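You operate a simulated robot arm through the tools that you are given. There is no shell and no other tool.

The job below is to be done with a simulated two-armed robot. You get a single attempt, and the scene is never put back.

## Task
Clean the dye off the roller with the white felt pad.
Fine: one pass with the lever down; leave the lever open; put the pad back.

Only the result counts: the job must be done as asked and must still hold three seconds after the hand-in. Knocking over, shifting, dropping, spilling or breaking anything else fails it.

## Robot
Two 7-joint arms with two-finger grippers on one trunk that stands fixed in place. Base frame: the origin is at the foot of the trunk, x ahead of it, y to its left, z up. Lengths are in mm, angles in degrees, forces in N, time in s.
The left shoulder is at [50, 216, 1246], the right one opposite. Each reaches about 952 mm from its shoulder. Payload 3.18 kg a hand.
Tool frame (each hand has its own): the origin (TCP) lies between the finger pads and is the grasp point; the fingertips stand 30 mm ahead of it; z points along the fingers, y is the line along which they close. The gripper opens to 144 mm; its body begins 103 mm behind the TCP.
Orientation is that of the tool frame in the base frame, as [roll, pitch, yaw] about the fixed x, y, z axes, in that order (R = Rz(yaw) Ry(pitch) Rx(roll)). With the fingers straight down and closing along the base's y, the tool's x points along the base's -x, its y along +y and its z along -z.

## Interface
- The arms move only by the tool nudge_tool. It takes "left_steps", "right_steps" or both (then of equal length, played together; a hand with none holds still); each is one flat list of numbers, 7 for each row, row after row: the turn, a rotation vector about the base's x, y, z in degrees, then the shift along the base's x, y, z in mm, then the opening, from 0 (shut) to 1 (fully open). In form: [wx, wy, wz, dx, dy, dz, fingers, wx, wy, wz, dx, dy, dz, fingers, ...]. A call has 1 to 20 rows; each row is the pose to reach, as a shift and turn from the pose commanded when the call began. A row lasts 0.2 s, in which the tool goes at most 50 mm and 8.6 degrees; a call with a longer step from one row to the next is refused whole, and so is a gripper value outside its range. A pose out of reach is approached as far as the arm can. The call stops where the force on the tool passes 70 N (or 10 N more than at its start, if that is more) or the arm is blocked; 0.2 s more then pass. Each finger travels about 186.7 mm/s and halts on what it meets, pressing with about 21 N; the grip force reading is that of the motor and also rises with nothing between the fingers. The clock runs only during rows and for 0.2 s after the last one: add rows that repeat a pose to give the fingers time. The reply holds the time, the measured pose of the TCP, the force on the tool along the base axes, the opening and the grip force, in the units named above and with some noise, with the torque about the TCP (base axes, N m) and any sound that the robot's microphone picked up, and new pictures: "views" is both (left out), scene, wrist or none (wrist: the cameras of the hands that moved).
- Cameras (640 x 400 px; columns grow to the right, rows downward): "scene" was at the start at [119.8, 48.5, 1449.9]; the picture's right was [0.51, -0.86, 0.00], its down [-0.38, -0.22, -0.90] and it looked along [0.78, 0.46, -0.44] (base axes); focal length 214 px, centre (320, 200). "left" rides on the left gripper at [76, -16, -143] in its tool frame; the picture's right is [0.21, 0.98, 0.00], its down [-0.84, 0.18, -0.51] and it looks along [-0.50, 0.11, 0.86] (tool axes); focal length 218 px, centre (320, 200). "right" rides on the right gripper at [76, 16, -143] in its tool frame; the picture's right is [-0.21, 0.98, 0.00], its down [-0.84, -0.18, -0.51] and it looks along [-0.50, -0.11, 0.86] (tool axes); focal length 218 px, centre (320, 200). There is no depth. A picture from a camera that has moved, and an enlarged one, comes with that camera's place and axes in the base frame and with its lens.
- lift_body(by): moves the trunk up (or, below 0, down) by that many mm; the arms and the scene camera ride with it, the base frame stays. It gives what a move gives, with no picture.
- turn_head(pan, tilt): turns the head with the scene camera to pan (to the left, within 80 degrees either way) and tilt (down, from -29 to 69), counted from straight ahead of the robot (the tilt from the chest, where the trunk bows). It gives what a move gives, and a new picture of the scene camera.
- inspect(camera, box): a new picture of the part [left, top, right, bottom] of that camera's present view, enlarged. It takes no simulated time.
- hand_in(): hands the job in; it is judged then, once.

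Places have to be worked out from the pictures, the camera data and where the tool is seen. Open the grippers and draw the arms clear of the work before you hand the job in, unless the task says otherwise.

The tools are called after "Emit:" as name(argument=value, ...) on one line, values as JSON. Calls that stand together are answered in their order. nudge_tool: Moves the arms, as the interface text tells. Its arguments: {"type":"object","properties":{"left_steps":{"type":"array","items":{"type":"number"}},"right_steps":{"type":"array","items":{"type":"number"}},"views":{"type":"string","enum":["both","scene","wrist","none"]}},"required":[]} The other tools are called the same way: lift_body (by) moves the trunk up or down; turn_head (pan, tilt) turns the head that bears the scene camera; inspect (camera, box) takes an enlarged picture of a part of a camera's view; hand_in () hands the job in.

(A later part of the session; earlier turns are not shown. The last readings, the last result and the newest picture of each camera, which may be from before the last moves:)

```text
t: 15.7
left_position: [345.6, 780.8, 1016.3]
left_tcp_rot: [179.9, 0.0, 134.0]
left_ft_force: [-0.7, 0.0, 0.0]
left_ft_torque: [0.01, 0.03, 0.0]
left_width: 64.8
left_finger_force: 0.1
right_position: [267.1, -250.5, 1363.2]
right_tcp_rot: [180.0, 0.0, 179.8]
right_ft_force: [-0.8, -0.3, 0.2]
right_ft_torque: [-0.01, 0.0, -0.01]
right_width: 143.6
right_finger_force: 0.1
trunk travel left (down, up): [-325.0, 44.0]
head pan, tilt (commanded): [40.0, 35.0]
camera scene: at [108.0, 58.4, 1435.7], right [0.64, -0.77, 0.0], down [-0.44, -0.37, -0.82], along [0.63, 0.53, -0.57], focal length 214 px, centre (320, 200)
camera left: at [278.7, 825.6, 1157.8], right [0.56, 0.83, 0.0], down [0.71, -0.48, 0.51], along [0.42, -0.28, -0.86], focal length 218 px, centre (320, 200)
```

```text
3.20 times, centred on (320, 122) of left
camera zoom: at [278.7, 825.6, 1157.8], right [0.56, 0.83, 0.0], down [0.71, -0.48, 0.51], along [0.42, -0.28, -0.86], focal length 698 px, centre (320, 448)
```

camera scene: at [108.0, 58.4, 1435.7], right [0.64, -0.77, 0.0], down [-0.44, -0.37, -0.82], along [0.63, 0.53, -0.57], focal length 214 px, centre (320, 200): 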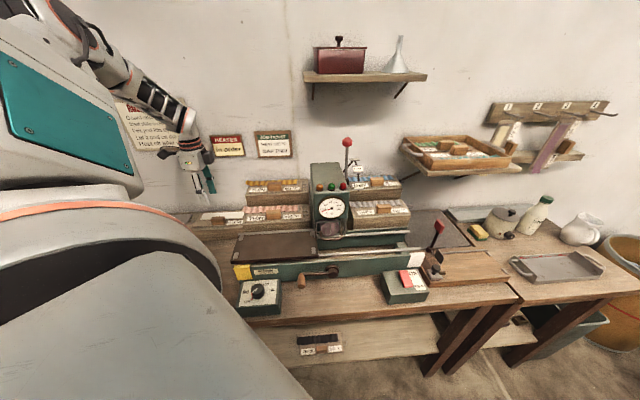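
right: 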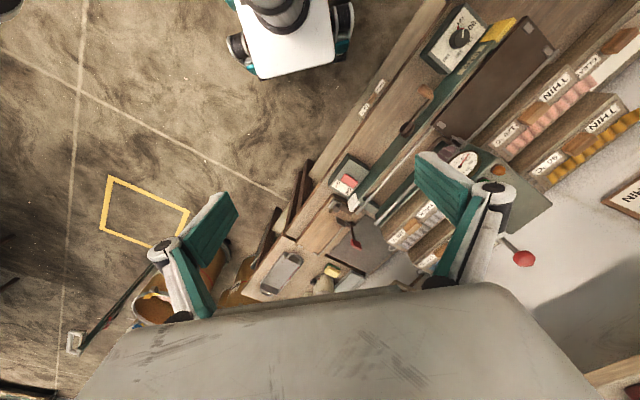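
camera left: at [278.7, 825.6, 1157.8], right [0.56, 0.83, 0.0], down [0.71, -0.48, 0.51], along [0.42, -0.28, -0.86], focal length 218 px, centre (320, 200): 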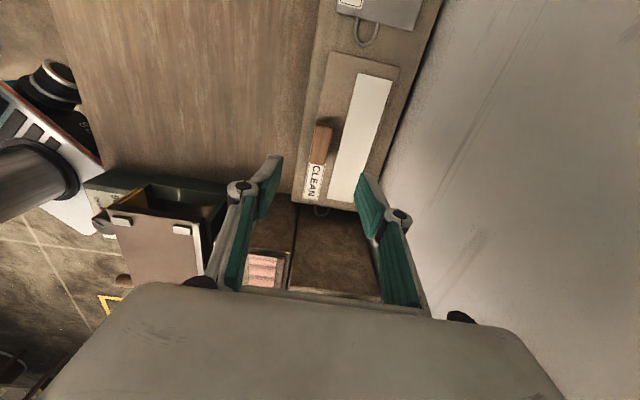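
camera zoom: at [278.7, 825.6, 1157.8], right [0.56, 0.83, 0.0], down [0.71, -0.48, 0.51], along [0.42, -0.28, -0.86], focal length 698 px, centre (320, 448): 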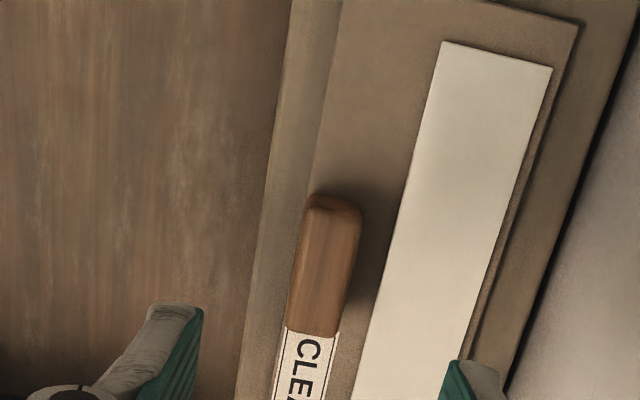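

Crossing the two views now gives the handle's top at [345, 783, 871], lower than I took before, so the first grip held only about 5 mm. I'll descend to tips at about z = 856 with a 52 mm opening and look.

Emit:
nudge_tool(left_steps=[0, 0, 0, 0, 1, -40, 0.36, 0, 0, 0, -0.5, 2, -80, 0.36, 0, 0, 0, -0.5, 2, -110, 0.36, 0, 0, 0, -0.5, 2, -120, 0.36, 0, 0, 0, -0.5, 2, -130, 0.36, 0, 0, 0, -0.5, 2, -130, 0.36], views="wrist")

Emit:
inspect(camera="left", box=[220, 100, 420, 225])

Emit:
inspect(camera="scene", box=[180, 180, 260, 230])

```text
t: 17.1
left_position: [342.4, 782.4, 883.8]
left_tcp_rot: [-179.8, 0.1, 134.0]
left_ft_force: [2.7, 0.9, 9.2]
left_ft_torque: [0.26, -0.22, 0.03]
left_width: 66.2
left_finger_force: 4.4
right_position: [267.2, -250.7, 1363.4]
right_tcp_rot: [179.9, 0.0, 180.0]
right_ft_force: [0.0, 0.0, -0.2]
right_ft_torque: [0.0, 0.02, -0.01]
right_width: 144.0
right_finger_force: 0.0
trunk travel left (down, up): [-325.0, 44.0]
head pan, tilt (commanded): [40.0, 35.0]
camera left: at [276.9, 826.9, 1026.1], right [0.56, 0.83, 0.0], down [0.72, -0.48, 0.51], along [0.42, -0.29, -0.86], focal length 218 px, centre (320, 200)
```

left: 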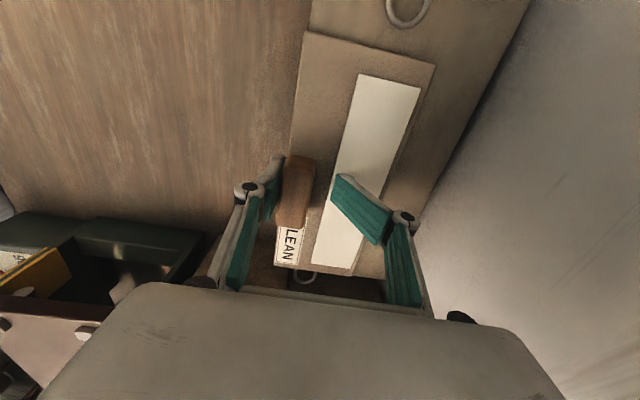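

```text
3.20 times, centred on (320, 162) of left
camera zoom: at [276.9, 826.9, 1026.1], right [0.56, 0.83, 0.0], down [0.72, -0.48, 0.51], along [0.42, -0.29, -0.86], focal length 698 px, centre (320, 320)
```

zoom: 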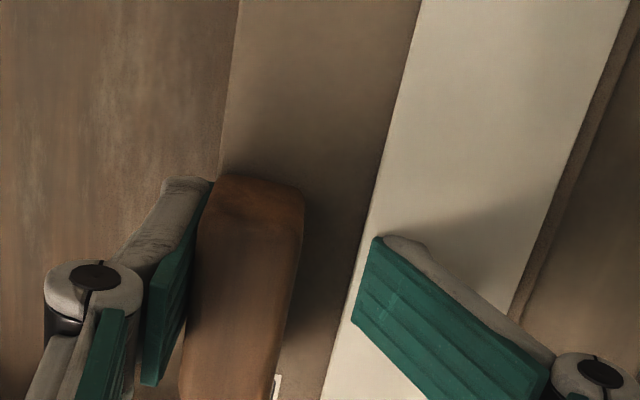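

```text
8.00 times, centred on (220, 205) of scene
camera zoom: at [108.2, 57.4, 1435.5], right [0.64, -0.77, 0.0], down [-0.44, -0.37, -0.82], along [0.63, 0.53, -0.57], focal length 1716 px, centre (1120, 160)
```

zoom: 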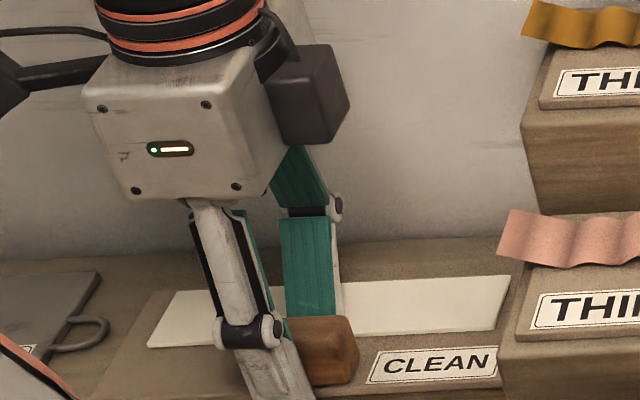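

The force reads 9 N up and the back fingertip is pressing on the felt; it has folded inward and dragged the board about 19 mm toward the front of its stand. I'll raise the hand gently to release it, opening as it rises, and look again.

Emit:
nudge_tool(left_steps=[0, 0, 0, 0, 0, 4, 0.36, 0, 0, 0, 0, 0, 8, 0.4, 0, 0, 0, 0, 0, 14, 0.45, 0, 0, 0, 0, 0, 14, 0.45], views="wrist")

Emit:
inspect(camera="left", box=[220, 100, 420, 225])

Emit:
inspect(camera="scene", box=[180, 180, 260, 230])

```text
t: 18.1
left_position: [343.6, 783.0, 900.7]
left_tcp_rot: [-179.8, 0.0, 134.0]
left_ft_force: [-0.7, 0.3, 0.3]
left_ft_torque: [0.05, 0.0, -0.02]
left_width: 64.9
left_finger_force: 0.1
right_position: [266.3, -250.1, 1364.0]
right_tcp_rot: [179.9, 0.0, 179.9]
right_ft_force: [0.7, 1.2, 0.6]
right_ft_torque: [-0.02, 0.01, -0.01]
right_width: 144.1
right_finger_force: 0.0
trunk travel left (down, up): [-325.0, 44.0]
head pan, tilt (commanded): [40.0, 35.0]
camera left: at [276.8, 827.3, 1041.8], right [0.56, 0.83, 0.0], down [0.72, -0.48, 0.51], along [0.42, -0.28, -0.86], focal length 218 px, centre (320, 200)
```

left: 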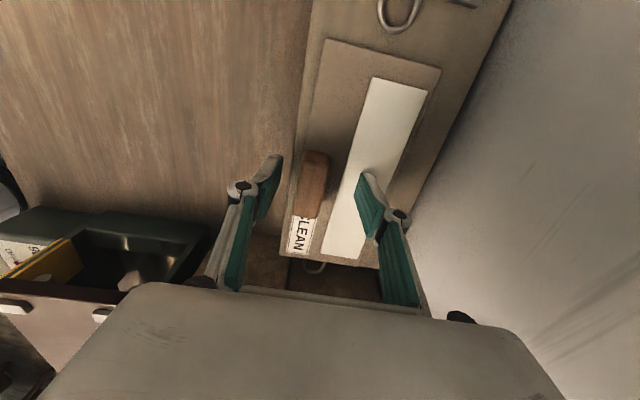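

```text
3.20 times, centred on (320, 162) of left
camera zoom: at [276.8, 827.3, 1041.8], right [0.56, 0.83, 0.0], down [0.72, -0.48, 0.51], along [0.42, -0.28, -0.86], focal length 698 px, centre (320, 320)
```

zoom: 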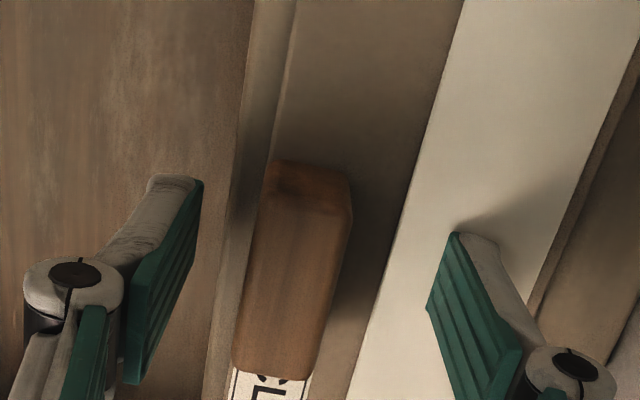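

```text
8.00 times, centred on (220, 205) of scene
camera zoom: at [108.0, 58.5, 1435.6], right [0.64, -0.77, 0.0], down [-0.44, -0.37, -0.82], along [0.63, 0.53, -0.57], focal length 1716 px, centre (1120, 160)
```

zoom: 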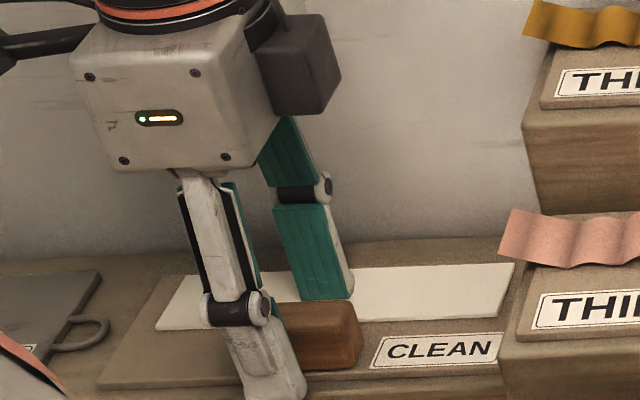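

The board sprang back; only a few millimetres of shift remain and it lies flat on its stand. Contact with the felt came at tip height z ≈ 855, so I'll centre on the handle and grip with the tips at about 861, clear of the felt.

Emit:
nudge_tool(left_steps=[0, 0, 0, 0.2, -3, 0, 0.42, 0, 0, 0, 0.4, -6.5, -4, 0.42, 0, 0, 0, 0.4, -6.5, -9.5, 0.42, 0, 0, 0, 0.4, -6.5, -9.5, 0.42], views="wrist")

Emit:
inspect(camera="left", box=[220, 100, 420, 225])

Emit:
inspect(camera="scene", box=[180, 180, 260, 230])

```text
t: 19.1
left_position: [345.5, 777.3, 892.6]
left_tcp_rot: [179.6, 0.0, 133.9]
left_ft_force: [0.3, 7.4, 18.4]
left_ft_torque: [0.64, -0.52, 0.16]
left_width: 67.0
left_finger_force: 4.4
right_position: [265.3, -250.7, 1364.0]
right_tcp_rot: [179.8, 0.0, -180.0]
right_ft_force: [-0.1, 0.2, 0.1]
right_ft_torque: [-0.01, -0.02, 0.0]
right_width: 144.3
right_finger_force: 0.0
trunk travel left (down, up): [-325.0, 44.0]
head pan, tilt (commanded): [40.0, 35.0]
camera left: at [278.4, 821.3, 1035.2], right [0.56, 0.83, 0.01], down [0.71, -0.48, 0.51], along [0.42, -0.28, -0.86], focal length 218 px, centre (320, 200)
```

left: 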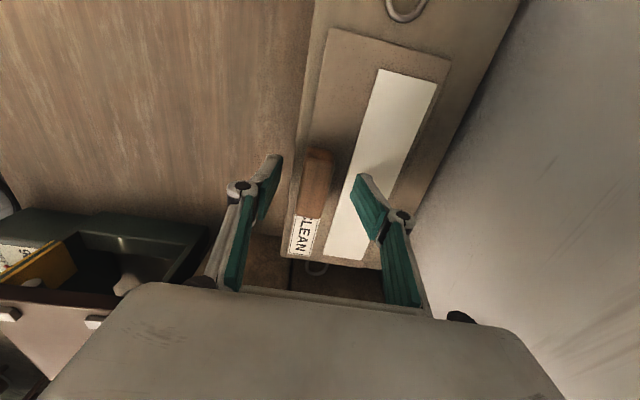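

```text
3.20 times, centred on (320, 162) of left
camera zoom: at [278.4, 821.3, 1035.2], right [0.56, 0.83, 0.01], down [0.71, -0.48, 0.51], along [0.42, -0.28, -0.86], focal length 698 px, centre (320, 320)
```

zoom: 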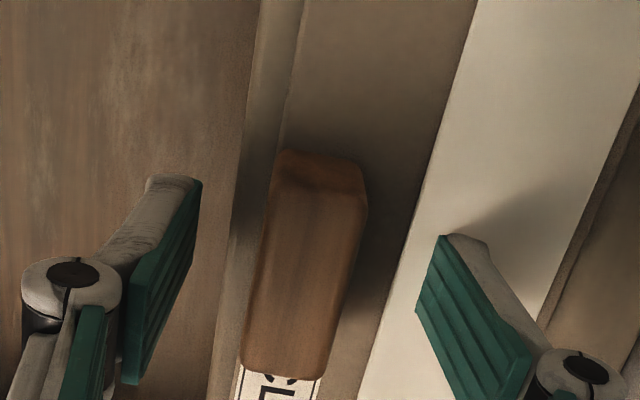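

```text
8.00 times, centred on (220, 205) of scene
camera zoom: at [107.2, 57.2, 1435.9], right [0.64, -0.77, 0.0], down [-0.44, -0.37, -0.82], along [0.63, 0.53, -0.57], focal length 1716 px, centre (1120, 160)
```

zoom: 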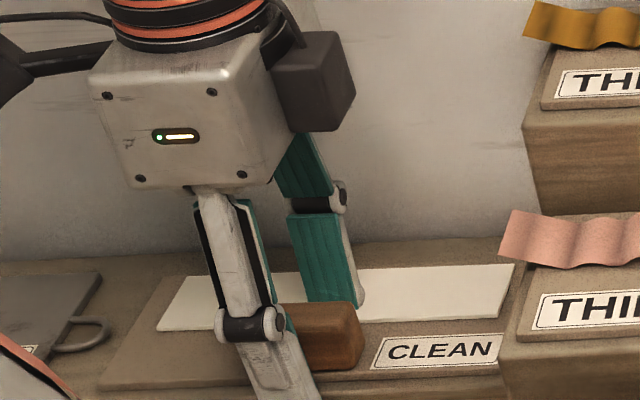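

The back fingertip still presses on the felt (18 N), so the felt top is near z = 864 and the handle's top near 886. I'll raise 5 mm to clear it and then close on the handle's long faces.

Emit:
nudge_tool(left_steps=[0, 0, 0, 0, 0, 5, 0.42, 0, 0, 0, 0, 0, 5.5, 0.42], views="wrist")

Emit:
inspect(camera="left", box=[220, 100, 420, 225])

```text
t: 19.7
left_position: [342.9, 775.8, 894.9]
left_tcp_rot: [-179.9, -0.1, 134.0]
left_ft_force: [-0.9, 2.6, 4.9]
left_ft_torque: [0.16, -0.08, 0.08]
left_width: 61.4
left_finger_force: 0.3
right_position: [266.9, -251.4, 1364.5]
right_tcp_rot: [179.9, 0.1, 179.9]
right_ft_force: [-0.6, 0.8, 0.2]
right_ft_torque: [0.02, -0.01, 0.01]
right_width: 143.9
right_finger_force: 0.0
trunk travel left (down, up): [-325.0, 44.0]
head pan, tilt (commanded): [40.0, 35.0]
camera left: at [277.8, 820.2, 1037.6], right [0.56, 0.83, 0.0], down [0.72, -0.48, 0.51], along [0.42, -0.28, -0.86], focal length 218 px, centre (320, 200)
```

left: 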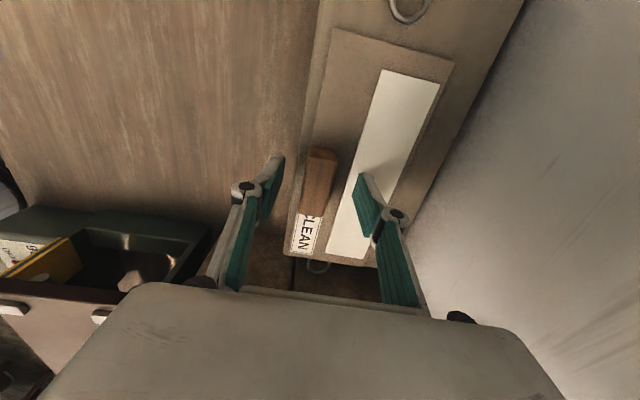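

```text
3.20 times, centred on (320, 162) of left
camera zoom: at [277.8, 820.2, 1037.6], right [0.56, 0.83, 0.0], down [0.72, -0.48, 0.51], along [0.42, -0.28, -0.86], focal length 698 px, centre (320, 320)
```

zoom: 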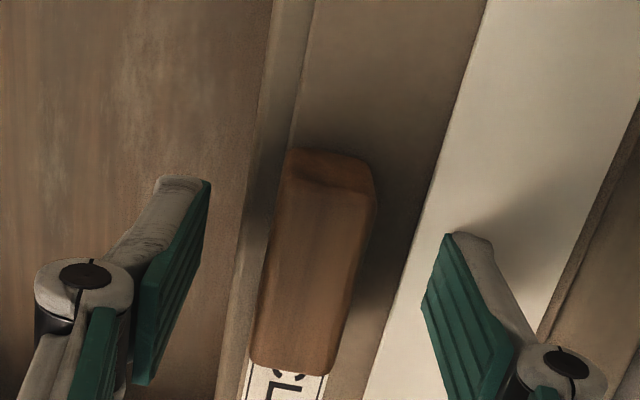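

Slight contact remains (5 N). I'll raise 3 mm more and close the fingers on the handle.

Emit:
nudge_tool(left_steps=[0, 0, 0, 0, 0, 3, 0.42, 0, 0, 0, 0, 0, 3, 0.3, 0, 0, 0, 0, 0, 3, 0.15, 0, 0, 0, 0, 0, 3, 0.02, 0, 0, 0, 0, 0, 3, 0.02], views="wrist")

Emit:
inspect(camera="left", box=[220, 100, 420, 225])

Emit:
inspect(camera="scene", box=[180, 180, 260, 230])

```text
t: 20.9
left_position: [345.8, 776.4, 898.7]
left_tcp_rot: [-179.9, 0.0, 133.9]
left_ft_force: [-0.3, -0.5, 0.5]
left_ft_torque: [-0.02, -0.01, 0.01]
left_width: 21.4
left_finger_force: 21.3
right_position: [266.8, -250.4, 1364.0]
right_tcp_rot: [179.9, 0.0, 179.9]
right_ft_force: [-0.4, 0.5, -0.2]
right_ft_torque: [-0.01, -0.01, -0.02]
right_width: 144.3
right_finger_force: 0.1
trunk travel left (down, up): [-325.0, 44.0]
head pan, tilt (commanded): [40.0, 35.0]
camera left: at [278.2, 820.8, 1041.2], right [0.56, 0.83, 0.0], down [0.71, -0.48, 0.51], along [0.42, -0.28, -0.86], focal length 218 px, centre (320, 200)
```

left: 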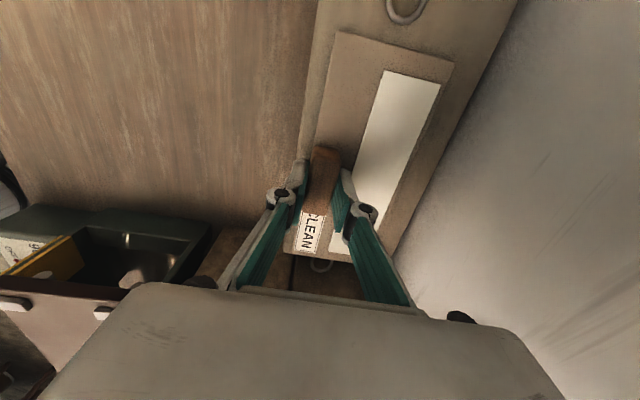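

```text
3.20 times, centred on (320, 162) of left
camera zoom: at [278.2, 820.8, 1041.2], right [0.56, 0.83, 0.0], down [0.71, -0.48, 0.51], along [0.42, -0.28, -0.86], focal length 698 px, centre (320, 320)
```

zoom: 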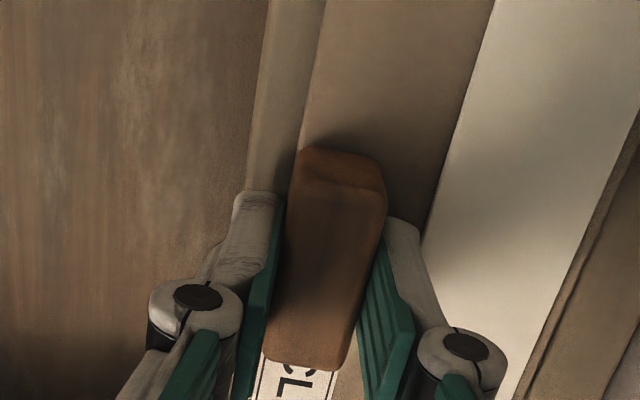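

```text
8.00 times, centred on (220, 205) of scene
camera zoom: at [108.1, 58.6, 1435.6], right [0.64, -0.77, 0.0], down [-0.44, -0.37, -0.82], along [0.63, 0.53, -0.57], focal length 1716 px, centre (1120, 160)
```

zoom: 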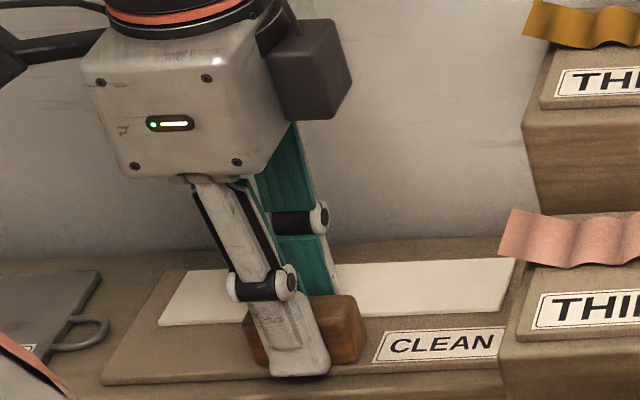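

The grip holds at 21.4 mm with 21 N, and the front finger covers the handle almost down to the board. I'll lift 20 mm slowly and check the width and weight.

Emit:
nudge_tool(left_steps=[0, 0, 0, 0, 0, 3, 0.02, 0, 0, 0, 0, 0, 7, 0.02, 0, 0, 0, 0, 0, 12, 0.02, 0, 0, 0, 0, 0, 18, 0.02, 0, 0, 0, 0, 0, 22, 0.02], views="wrist")

Emit:
inspect(camera="scene", box=[180, 180, 260, 230])

```text
t: 22.1
left_position: [344.3, 775.4, 919.3]
left_tcp_rot: [-179.9, 0.0, 134.0]
left_ft_force: [0.9, -0.3, -1.0]
left_ft_torque: [-0.01, 0.03, -0.01]
left_width: 21.6
left_finger_force: 21.1
right_position: [268.0, -251.1, 1363.7]
right_tcp_rot: [179.9, 0.0, 179.9]
right_ft_force: [-0.6, 0.1, -0.1]
right_ft_torque: [0.01, -0.01, -0.01]
right_width: 144.0
right_finger_force: 0.0
trunk travel left (down, up): [-325.0, 44.0]
head pan, tilt (commanded): [40.0, 35.0]
camera left: at [278.1, 821.2, 1063.3], right [0.56, 0.83, 0.0], down [0.71, -0.48, 0.51], along [0.42, -0.28, -0.86], focal length 218 px, centre (320, 200)
```

left: 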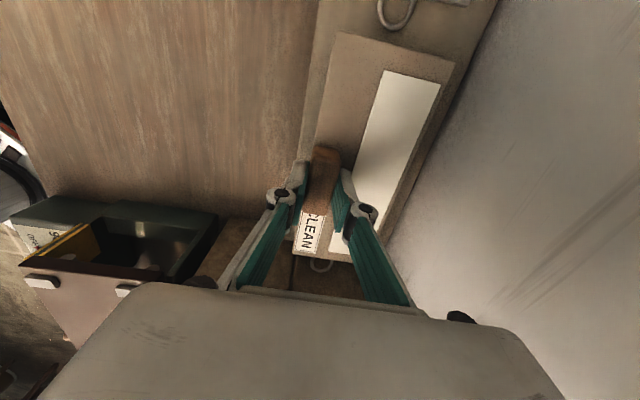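

```text
8.00 times, centred on (220, 205) of scene
camera zoom: at [108.0, 58.5, 1435.6], right [0.64, -0.77, 0.0], down [-0.44, -0.37, -0.82], along [0.63, 0.53, -0.57], focal length 1716 px, centre (1120, 160)
```

zoom: 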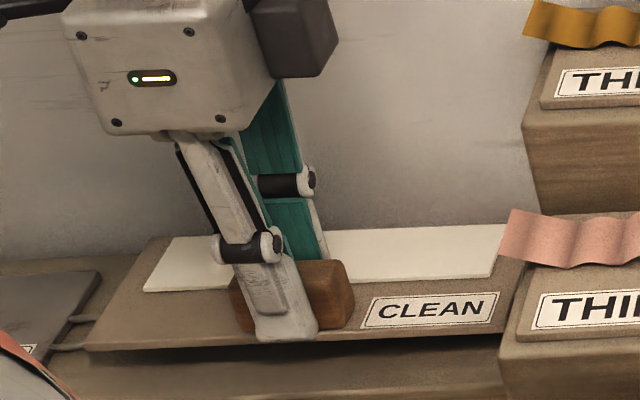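

The pad is up, level and firmly held. Before carrying it over, I'll study the bed's corner clips to see how a board sits there; my crossing of views puts the four clips around [379, 471, 932], spaced about 231 × 73 mm.

Emit:
inspect(camera="scene", box=[226, 226, 274, 262])

Emit:
inspect(camera="scene", box=[290, 222, 338, 258])

Emit:
inspect(camera="scene", box=[240, 200, 320, 245])

Emit:
inspect(camera="scene", box=[306, 205, 362, 247])

```text
11.11 times, centred on (250, 244) of scene
camera zoom: at [108.0, 58.5, 1435.6], right [0.64, -0.77, 0.0], down [-0.44, -0.37, -0.82], along [0.63, 0.53, -0.57], focal length 2383 px, centre (1098, -289)
```

zoom: 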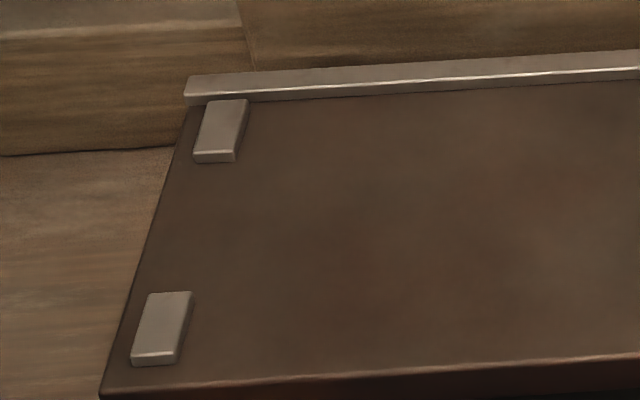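

```text
11.11 times, centred on (314, 240) of scene
camera zoom: at [108.0, 58.5, 1435.6], right [0.64, -0.77, 0.0], down [-0.44, -0.37, -0.82], along [0.63, 0.53, -0.57], focal length 2383 px, centre (387, -244)
```

zoom: 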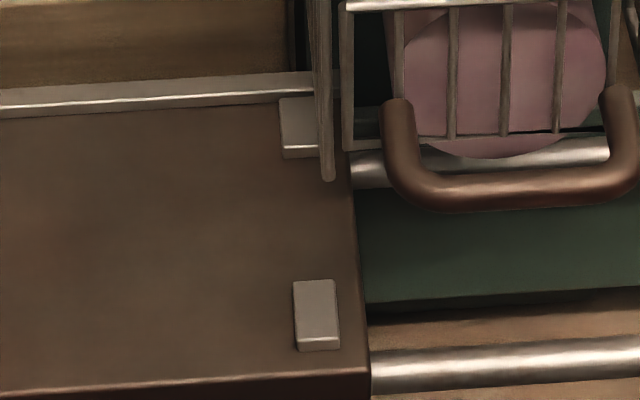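

```text
8.00 times, centred on (280, 222) of scene
camera zoom: at [108.0, 58.5, 1435.6], right [0.64, -0.77, 0.0], down [-0.44, -0.37, -0.82], along [0.63, 0.53, -0.57], focal length 1716 px, centre (640, 20)
```

zoom: 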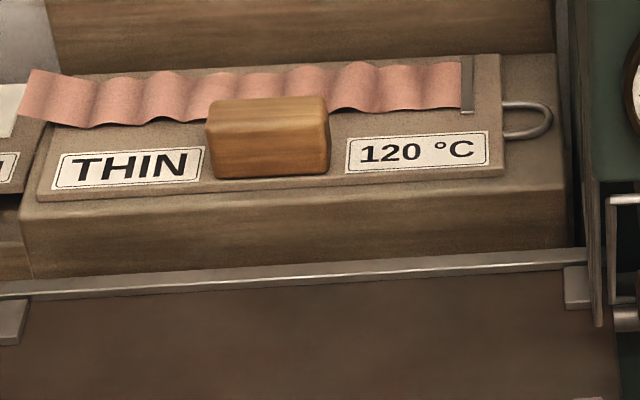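

```text
9.52 times, centred on (334, 226) of scene
camera zoom: at [108.0, 58.5, 1435.6], right [0.64, -0.77, 0.0], down [-0.44, -0.37, -0.82], along [0.63, 0.53, -0.57], focal length 2043 px, centre (187, -48)
```

zoom: 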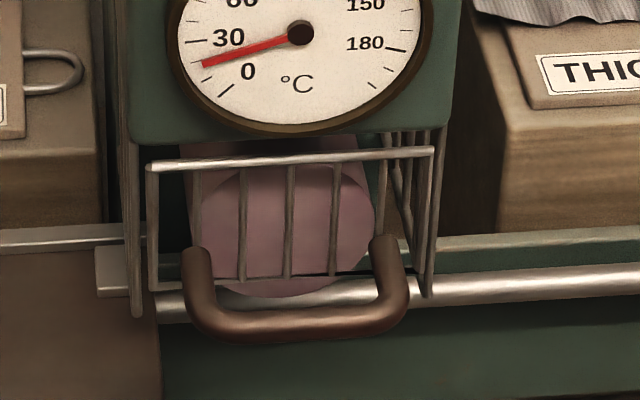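

The clips are low stops about 220 mm apart (inner), with a fence along the bed's back edge; the board is about 200 × 84 mm, so it belongs between the stops with its back near the fence. I'll lift the pad high, carry it over the bed centre near [361, 453] and turn it 1° to match.

Emit:
nudge_tool(left_steps=[0, 0, 0, 0, 0, 30, 0.02, 0, 0, 0, 0, 0, 65, 0.02, 0, 0, 0, 0, 0, 100, 0.02, 0, 0, 0, 0, -10, 135, 0.02, 0, 0, 0.2, 2, -40, 160, 0.02, 0, 0, 0.4, 4, -80, 160, 0.02, 0, 0, 0.6, 6, -120, 160, 0.02, 0, 0, 0.8, 8, -160, 160, 0.02, 0, 0, 1, 10, -200, 160, 0.02, 0, 0, 1, 12, -240, 160, 0.02, 0, 0, 1, 15, -280, 160, 0.02, 0, 0, 1, 17, -310, 160, 0.02, 0, 0, 1, 17, -323, 160, 0.02, 0, 0, 1, 17, -323, 160, 0.02], views="both")

```text
t: 25.1
left_position: [362.4, 452.4, 1080.6]
left_tcp_rot: [-180.0, 0.1, 135.1]
left_ft_force: [0.7, 0.3, -1.2]
left_ft_torque: [-0.02, -0.01, -0.01]
left_width: 21.4
left_finger_force: 21.5
right_position: [267.0, -249.8, 1363.6]
right_tcp_rot: [179.9, 0.0, 179.8]
right_ft_force: [-0.3, 0.2, 1.8]
right_ft_torque: [0.02, -0.02, 0.0]
right_width: 144.1
right_finger_force: 0.0
trunk travel left (down, up): [-325.0, 44.0]
head pan, tilt (commanded): [40.0, 35.0]
camera scene: at [108.0, 58.6, 1435.6], right [0.64, -0.77, 0.0], down [-0.44, -0.37, -0.82], along [0.63, 0.53, -0.57], focal length 214 px, centre (320, 200)
camera left: at [295.4, 496.7, 1222.5], right [0.54, 0.84, 0.0], down [0.72, -0.47, 0.51], along [0.43, -0.28, -0.86], focal length 218 px, centre (320, 200)
```

scene: 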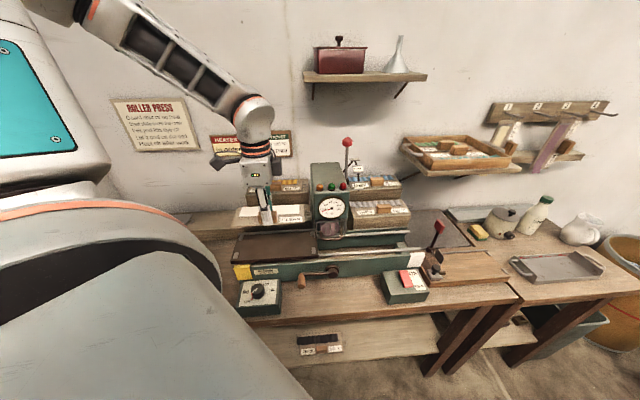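
left: 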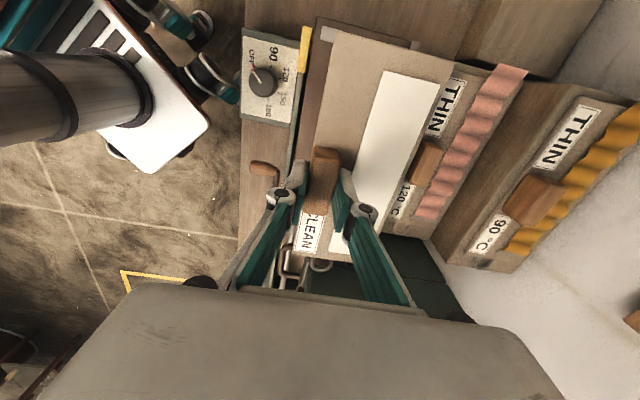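

The pad hangs level above the bed, parallel to its edges. I'll enlarge both views to check the alignment before lowering.

Emit:
inspect(camera="left", box=[230, 0, 470, 150])

Emit:
inspect(camera="scene", box=[220, 160, 348, 260])

```text
2.67 times, centred on (350, 75) of left
camera zoom: at [295.4, 496.7, 1222.5], right [0.54, 0.84, 0.0], down [0.72, -0.47, 0.51], along [0.43, -0.28, -0.86], focal length 582 px, centre (240, 533)
```

zoom: 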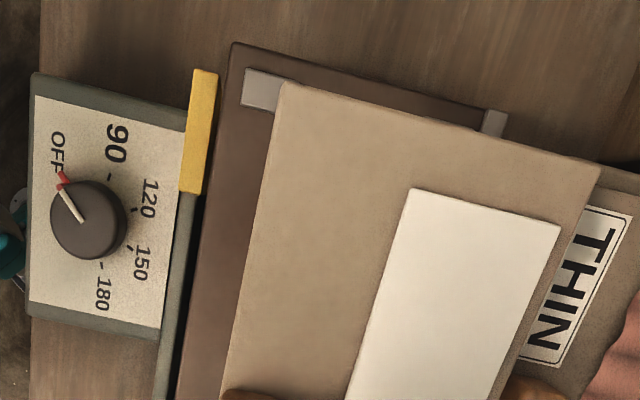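

```text
4.00 times, centred on (284, 210) of scene
camera zoom: at [108.0, 58.6, 1435.6], right [0.64, -0.77, 0.0], down [-0.44, -0.37, -0.82], along [0.63, 0.53, -0.57], focal length 858 px, centre (464, 160)
```

zoom: 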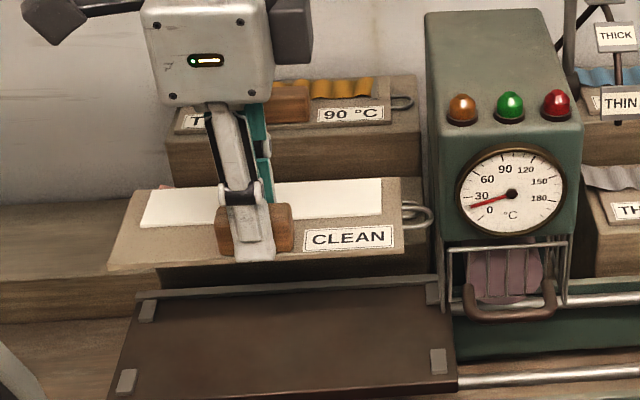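

The board's edges are where I expected: its back edge lies about 4 mm in front of the fence and its ends about 10 mm inside the stops. I'll lower it to about 20 mm above the bed and check.

Emit:
nudge_tool(left_steps=[0, 0, 0, 0, 0, -30, 0.02, 0, 0, 0, -0.5, 0, -60, 0.02, 0, 0, 0, -0.5, 0, -80, 0.02, 0, 0, 0, -0.5, 0, -92, 0.02, 0, 0, 0, -0.5, 0, -92, 0.02], views="both")

Emit:
inspect(camera="scene", box=[220, 190, 348, 260])

Emit:
inspect(camera="left", box=[230, 0, 470, 150])

```text
t: 26.3
left_position: [361.2, 451.7, 989.5]
left_tcp_rot: [180.0, 0.0, 135.0]
left_ft_force: [-0.3, 0.2, -1.2]
left_ft_torque: [-0.04, -0.01, 0.03]
left_width: 21.4
left_finger_force: 21.1
right_position: [266.0, -250.6, 1363.4]
right_tcp_rot: [180.0, 0.0, 179.9]
right_ft_force: [0.2, 0.0, 0.4]
right_ft_torque: [-0.01, 0.01, -0.01]
right_width: 144.0
right_finger_force: 0.0
trunk travel left (down, up): [-325.0, 44.0]
head pan, tilt (commanded): [40.0, 35.0]
camera scene: at [107.9, 58.5, 1435.7], right [0.64, -0.77, 0.0], down [-0.44, -0.37, -0.82], along [0.63, 0.53, -0.57], focal length 214 px, centre (320, 200)
camera left: at [293.3, 495.7, 1132.3], right [0.54, 0.84, 0.0], down [0.72, -0.47, 0.51], along [0.43, -0.28, -0.86], focal length 218 px, centre (320, 200)
```

scene: 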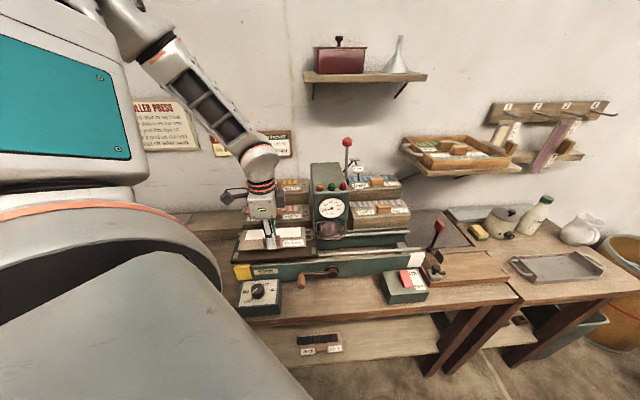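
left: 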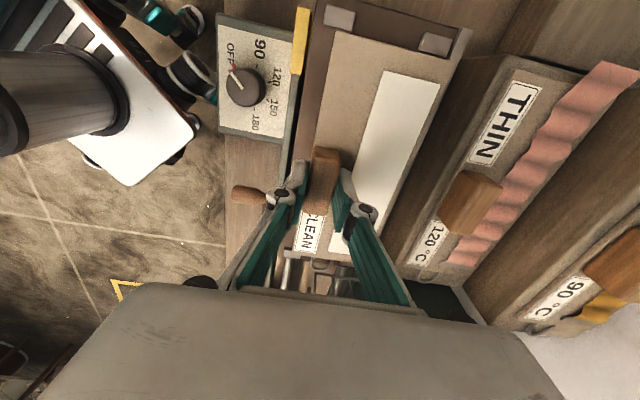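

```text
5.00 times, centred on (284, 225) of scene
camera zoom: at [107.9, 58.5, 1435.7], right [0.64, -0.77, 0.0], down [-0.44, -0.37, -0.82], along [0.63, 0.53, -0.57], focal length 1072 px, centre (500, 75)
```

zoom: 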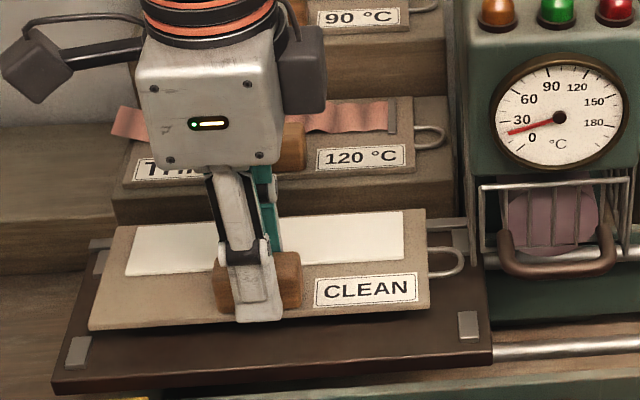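

```text
2.67 times, centred on (350, 75) of left
camera zoom: at [293.3, 495.7, 1132.3], right [0.54, 0.84, 0.0], down [0.72, -0.47, 0.51], along [0.43, -0.28, -0.86], focal length 582 px, centre (240, 533)
```

zoom: 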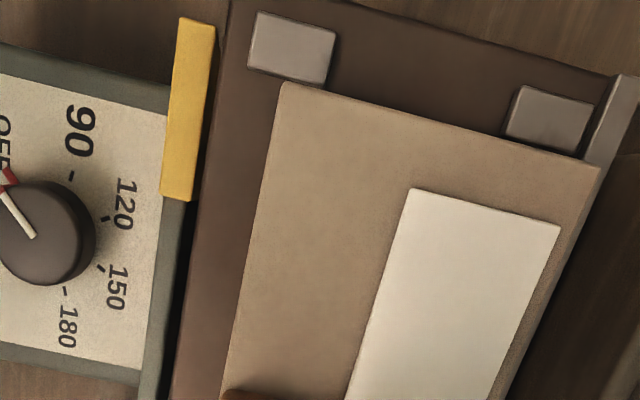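

The pad sits between the stops with about 5 mm spare on the left and 7 mm to the fence. I'll shift it 4 mm along the bed and 3 mm toward the fence, then lower slowly until it touches.

Emit:
nudge_tool(left_steps=[0, 0, 0, 4.9, -0.7, -4, 0.02, 0, 0, 0, 4.9, -0.7, -10, 0.02, 0, 0, 0, 4.9, -0.7, -14, 0.02, 0, 0, 0, 4.9, -0.7, -14, 0.02], views="none")

Emit:
inspect(camera="scene", box=[220, 200, 348, 260])

```text
t: 27.3
left_position: [365.5, 451.7, 974.7]
left_tcp_rot: [179.9, 0.0, 135.1]
left_ft_force: [0.5, 0.4, -1.1]
left_ft_torque: [-0.03, 0.01, -0.01]
left_width: 21.2
left_finger_force: 21.2
right_position: [266.3, -250.8, 1365.2]
right_tcp_rot: [179.9, 0.1, 179.9]
right_ft_force: [0.1, -0.3, 0.6]
right_ft_torque: [-0.01, 0.0, -0.02]
right_width: 143.9
right_finger_force: 0.0
trunk travel left (down, up): [-325.0, 44.0]
head pan, tilt (commanded): [40.0, 35.0]
```

```text
5.00 times, centred on (284, 230) of scene
camera zoom: at [107.9, 58.6, 1435.7], right [0.64, -0.77, 0.0], down [-0.44, -0.37, -0.82], along [0.63, 0.53, -0.57], focal length 1072 px, centre (500, 50)
```

zoom: 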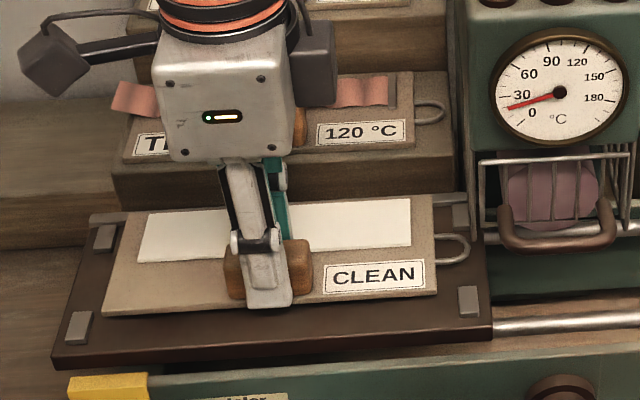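

No contact yet at z = 975. I'll lower a further 4 mm.

Emit:
nudge_tool(left_steps=[0, 0, 0, 0, 0, -2, 0.02, 0, 0, 0, 0, 0, -4, 0.02, 0, 0, 0, 0, 0, -4, 0.02], views="none")

Emit:
inspect(camera="scene", box=[225, 220, 321, 265])

```text
t: 28.1
left_position: [365.0, 452.3, 971.3]
left_tcp_rot: [179.9, 0.0, 134.9]
left_ft_force: [-1.3, -1.6, 4.9]
left_ft_torque: [0.03, -0.44, -0.11]
left_width: 21.6
left_finger_force: 20.8
right_position: [266.9, -250.8, 1365.0]
right_tcp_rot: [179.9, 0.0, 180.0]
right_ft_force: [0.5, 0.5, -0.5]
right_ft_torque: [0.0, 0.0, 0.01]
right_width: 144.3
right_finger_force: 0.1
trunk travel left (down, up): [-325.0, 44.0]
head pan, tilt (commanded): [40.0, 35.0]
```

```text
6.67 times, centred on (273, 242) of scene
camera zoom: at [107.6, 58.0, 1435.7], right [0.64, -0.77, 0.0], down [-0.44, -0.37, -0.82], along [0.63, 0.53, -0.57], focal length 1430 px, centre (633, -83)
```

zoom: 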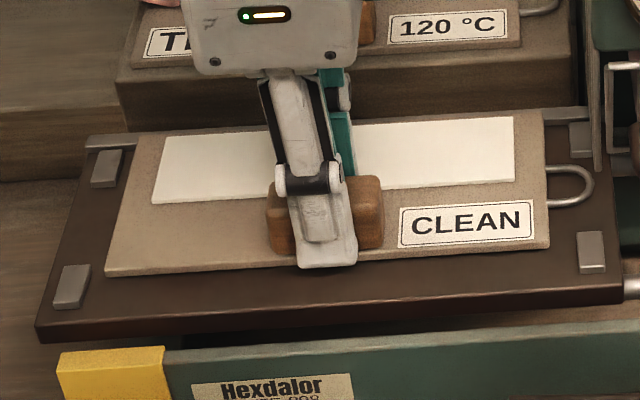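

The pad touches (about 6 N), a bit more on the back right. I'll press 1.5 mm further to let it settle flat, then open the fingers a little.

Emit:
nudge_tool(left_steps=[0, 0, 0, 0, 0, -1.5, 0.02, 0, 0, 0, 0, 0, -1.5, 0.02], views="none")

```text
t: 28.7
left_position: [365.3, 452.7, 969.3]
left_tcp_rot: [180.0, 0.0, 135.0]
left_ft_force: [1.2, -3.7, 8.5]
left_ft_torque: [0.3, -0.63, -0.06]
left_width: 22.1
left_finger_force: 21.5
right_position: [267.6, -251.3, 1363.4]
right_tcp_rot: [179.8, 0.0, 179.9]
right_ft_force: [1.1, 0.4, -0.5]
right_ft_torque: [0.0, -0.03, 0.01]
right_width: 144.1
right_finger_force: 0.0
trunk travel left (down, up): [-325.0, 44.0]
head pan, tilt (commanded): [40.0, 35.0]
```

The board's back edge is bearing and it will settle flat once released. I'll open slightly, then raise the hand straight up.

Emit:
nudge_tool(left_steps=[0, 0, 0, 0, 0, 0, 0.16, 0, 0, 0, 0, 0, 0, 0.25, 0, 0, 0, 0, 0, 1, 0.27, 0, 0, 0, 0, 0, 6, 0.27, 0, 0, 0, 0, 0, 16, 0.27, 0, 0, 0, 0, 0, 40, 0.27], views="both")

Emit:
inspect(camera="scene", box=[225, 210, 353, 265])

Emit:
inspect(camera="left", box=[230, 0, 470, 190])

```text
t: 30.1
left_position: [364.2, 452.8, 1010.3]
left_tcp_rot: [179.9, 0.0, 135.0]
left_ft_force: [-0.4, -0.5, -1.0]
left_ft_torque: [0.0, 0.0, -0.02]
left_width: 39.0
left_finger_force: 0.1
right_position: [266.1, -251.1, 1363.4]
right_tcp_rot: [179.9, -0.1, 179.9]
right_ft_force: [-1.0, 1.2, -0.5]
right_ft_torque: [0.02, -0.04, 0.0]
right_width: 144.1
right_finger_force: 0.1
trunk travel left (down, up): [-325.0, 44.0]
head pan, tilt (commanded): [40.0, 35.0]
camera scene: at [107.1, 58.0, 1435.8], right [0.64, -0.77, 0.0], down [-0.44, -0.37, -0.82], along [0.63, 0.53, -0.57], focal length 214 px, centre (320, 200)
camera left: at [297.7, 495.8, 1152.4], right [0.54, 0.84, 0.0], down [0.72, -0.47, 0.51], along [0.43, -0.28, -0.86], focal length 218 px, centre (320, 200)
```

scene: 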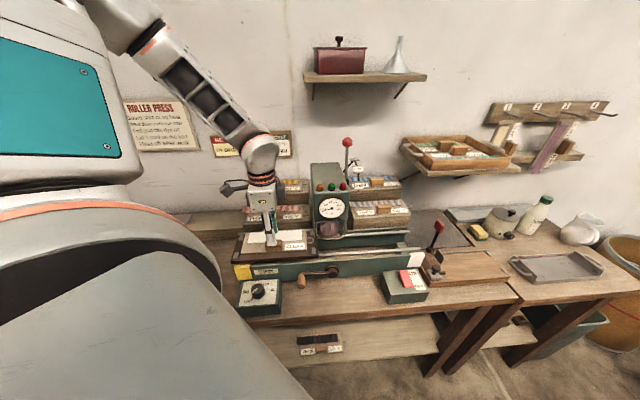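
left: 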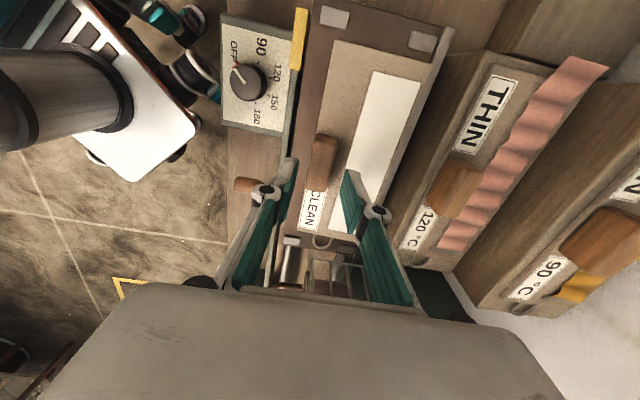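

```text
5.00 times, centred on (289, 238) of scene
camera zoom: at [107.1, 58.0, 1435.8], right [0.64, -0.77, 0.0], down [-0.44, -0.37, -0.82], along [0.63, 0.53, -0.57], focal length 1072 px, centre (475, 12)
```

zoom: 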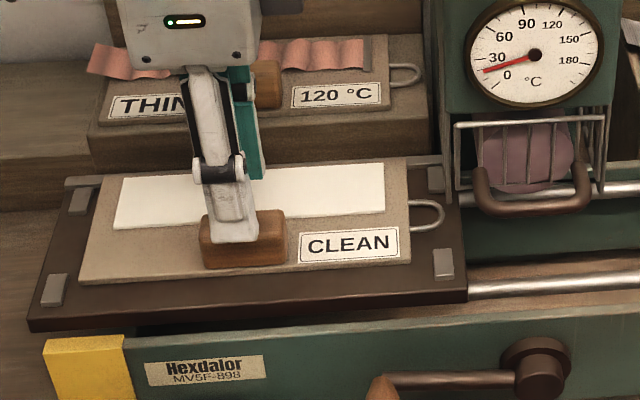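

```text
2.11 times, centred on (350, 95) of left
camera zoom: at [297.7, 495.8, 1152.4], right [0.54, 0.84, 0.0], down [0.72, -0.47, 0.51], along [0.43, -0.28, -0.86], focal length 460 px, centre (257, 421)
```

zoom: 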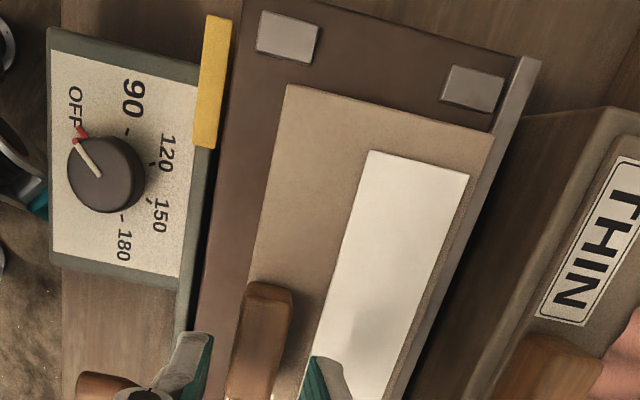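

The pad lies flat on the bed, inside the stops and close to the fence. Next is the lever: its ball is near [634, 393, 1208], and it should swing forward about 54° to reach THIN. I'll raise the left hand, tilt it 35° so it approaches from the front, and stop about 100 mm short of the ball for a look.

Emit:
nudge_tool(left_steps=[0, 0, 0, 0, 0, 45, 0.35, 0, 0, 0, 0, 0, 90, 0.4, 0, 0, 0, 0, 0, 135, 0.45, 4, -4, 0, 0, 0, 180, 0.45, 8, -8, 0, 0, -5, 225, 0.45, 12, -12, 0, 15, -15, 260, 0.45, 16, -16, 0, 50, -25, 280, 0.45, 20, -20, 0, 90, -40, 280, 0.45, 24.7, -24.7, 0, 130, -57, 280, 0.45, 24.7, -24.7, 0, 170, -75, 280, 0.45, 24.7, -24.7, 0, 200, -88, 280, 0.45, 24.7, -24.7, 0, 200, -88, 280, 0.45], views="both")

Emit:
inspect(camera="scene", box=[270, 40, 430, 190])

```text
t: 32.7
left_position: [564.7, 364.0, 1287.9]
left_tcp_rot: [145.0, 0.1, 134.9]
left_ft_force: [-0.2, 0.1, 0.4]
left_ft_torque: [0.04, -0.03, -0.01]
left_width: 64.9
left_finger_force: 0.1
right_position: [266.2, -250.3, 1363.9]
right_tcp_rot: [179.9, 0.0, 179.9]
right_ft_force: [-0.9, -0.4, -0.1]
right_ft_torque: [0.01, -0.05, -0.02]
right_width: 143.7
right_finger_force: 0.1
trunk travel left (down, up): [-325.0, 44.0]
head pan, tilt (commanded): [40.0, 35.0]
camera scene: at [107.1, 58.6, 1435.8], right [0.64, -0.77, 0.0], down [-0.44, -0.37, -0.82], along [0.63, 0.53, -0.57], focal length 214 px, centre (320, 200)
camera left: at [442.0, 351.4, 1395.8], right [0.42, 0.71, 0.56], down [0.49, -0.7, 0.52], along [0.76, 0.06, -0.64], focal length 218 px, centre (320, 200)
```

scene: 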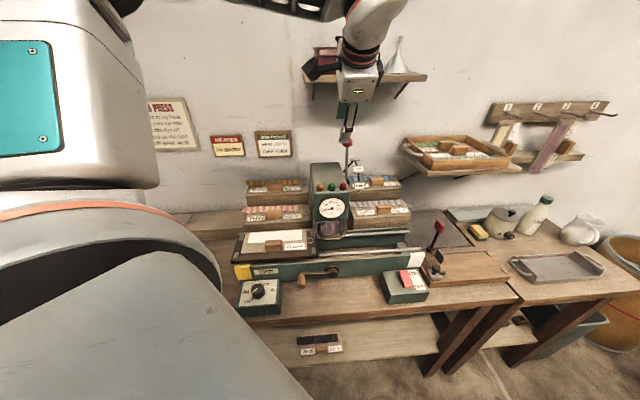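
left: 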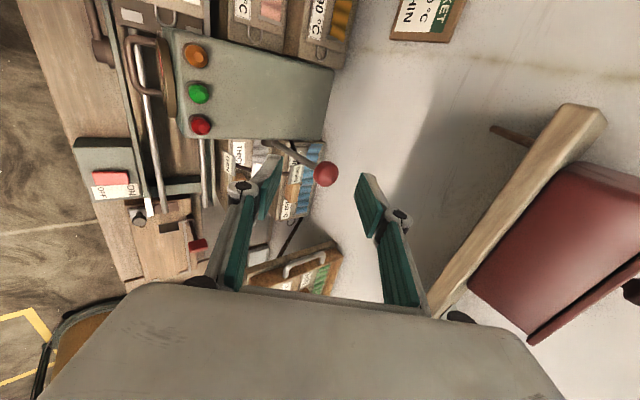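

```text
2.67 times, centred on (350, 115) of scene
camera zoom: at [107.1, 58.6, 1435.8], right [0.64, -0.77, 0.0], down [-0.44, -0.37, -0.82], along [0.63, 0.53, -0.57], focal length 572 px, centre (240, 427)
```

zoom: 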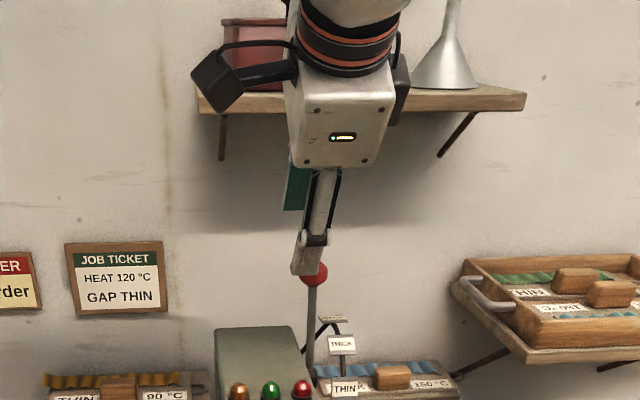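

The ball shows up where I judged it, at about [634, 395, 1208], and the shelf is well clear behind. I'll centre the fingers in front of the ball, 66 mm short, with one finger to pass behind it and one in front.

Emit:
nudge_tool(left_steps=[0, 0, 0, 20, -8, 0, 0.42, 0, 0, 0, 34, -3, -14, 0.42, 0, 0, 0, 42.5, 4, -25.7, 0.42, 0, 0, 0, 42.5, 4, -25.7, 0.42], views="wrist")

Emit:
inspect(camera="left", box=[220, 100, 420, 225])

Emit:
inspect(camera="scene", box=[310, 110, 406, 200])

```text
t: 33.7
left_position: [607.3, 369.2, 1263.6]
left_tcp_rot: [145.2, 0.1, 135.0]
left_ft_force: [-1.7, 0.6, 0.5]
left_ft_torque: [0.03, 0.01, 0.01]
left_width: 60.7
left_finger_force: 0.1
right_position: [265.3, -251.4, 1362.8]
right_tcp_rot: [180.0, 0.0, 179.9]
right_ft_force: [-0.5, -0.4, 0.3]
right_ft_torque: [0.04, -0.01, -0.02]
right_width: 143.8
right_finger_force: 0.2
trunk travel left (down, up): [-325.0, 44.0]
head pan, tilt (commanded): [40.0, 35.0]
camera left: at [485.0, 356.4, 1370.6], right [0.42, 0.71, 0.56], down [0.49, -0.7, 0.52], along [0.76, 0.06, -0.65], focal length 218 px, centre (320, 200)
```

left: 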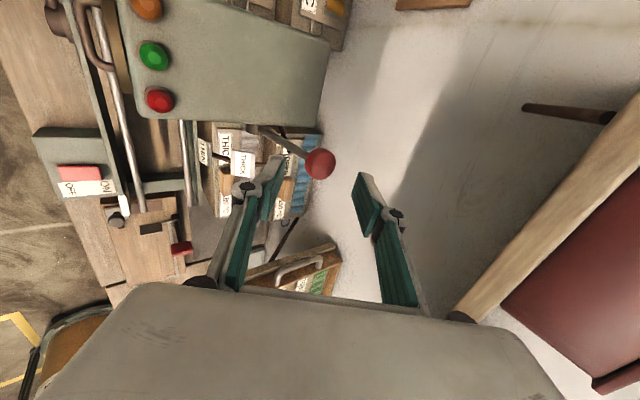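

```text
3.20 times, centred on (320, 162) of left
camera zoom: at [485.0, 356.4, 1370.6], right [0.42, 0.71, 0.56], down [0.49, -0.7, 0.52], along [0.76, 0.06, -0.65], focal length 698 px, centre (320, 320)
```

zoom: 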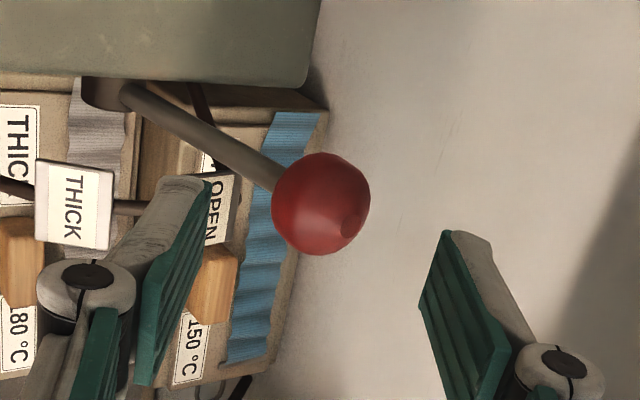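

```text
4.44 times, centred on (358, 155) of scene
camera zoom: at [107.6, 58.5, 1435.7], right [0.64, -0.77, 0.0], down [-0.44, -0.37, -0.82], along [0.63, 0.53, -0.57], focal length 953 px, centre (151, 400)
```

zoom: 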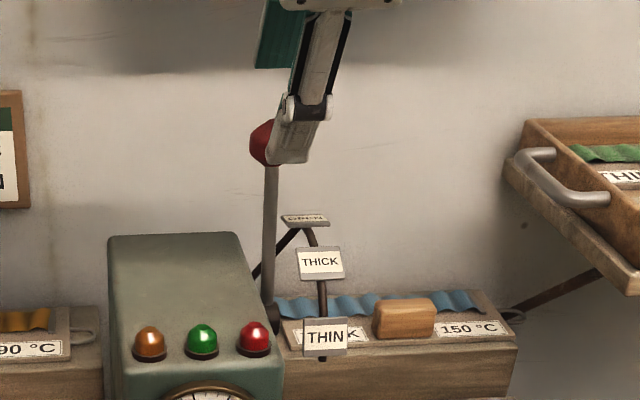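

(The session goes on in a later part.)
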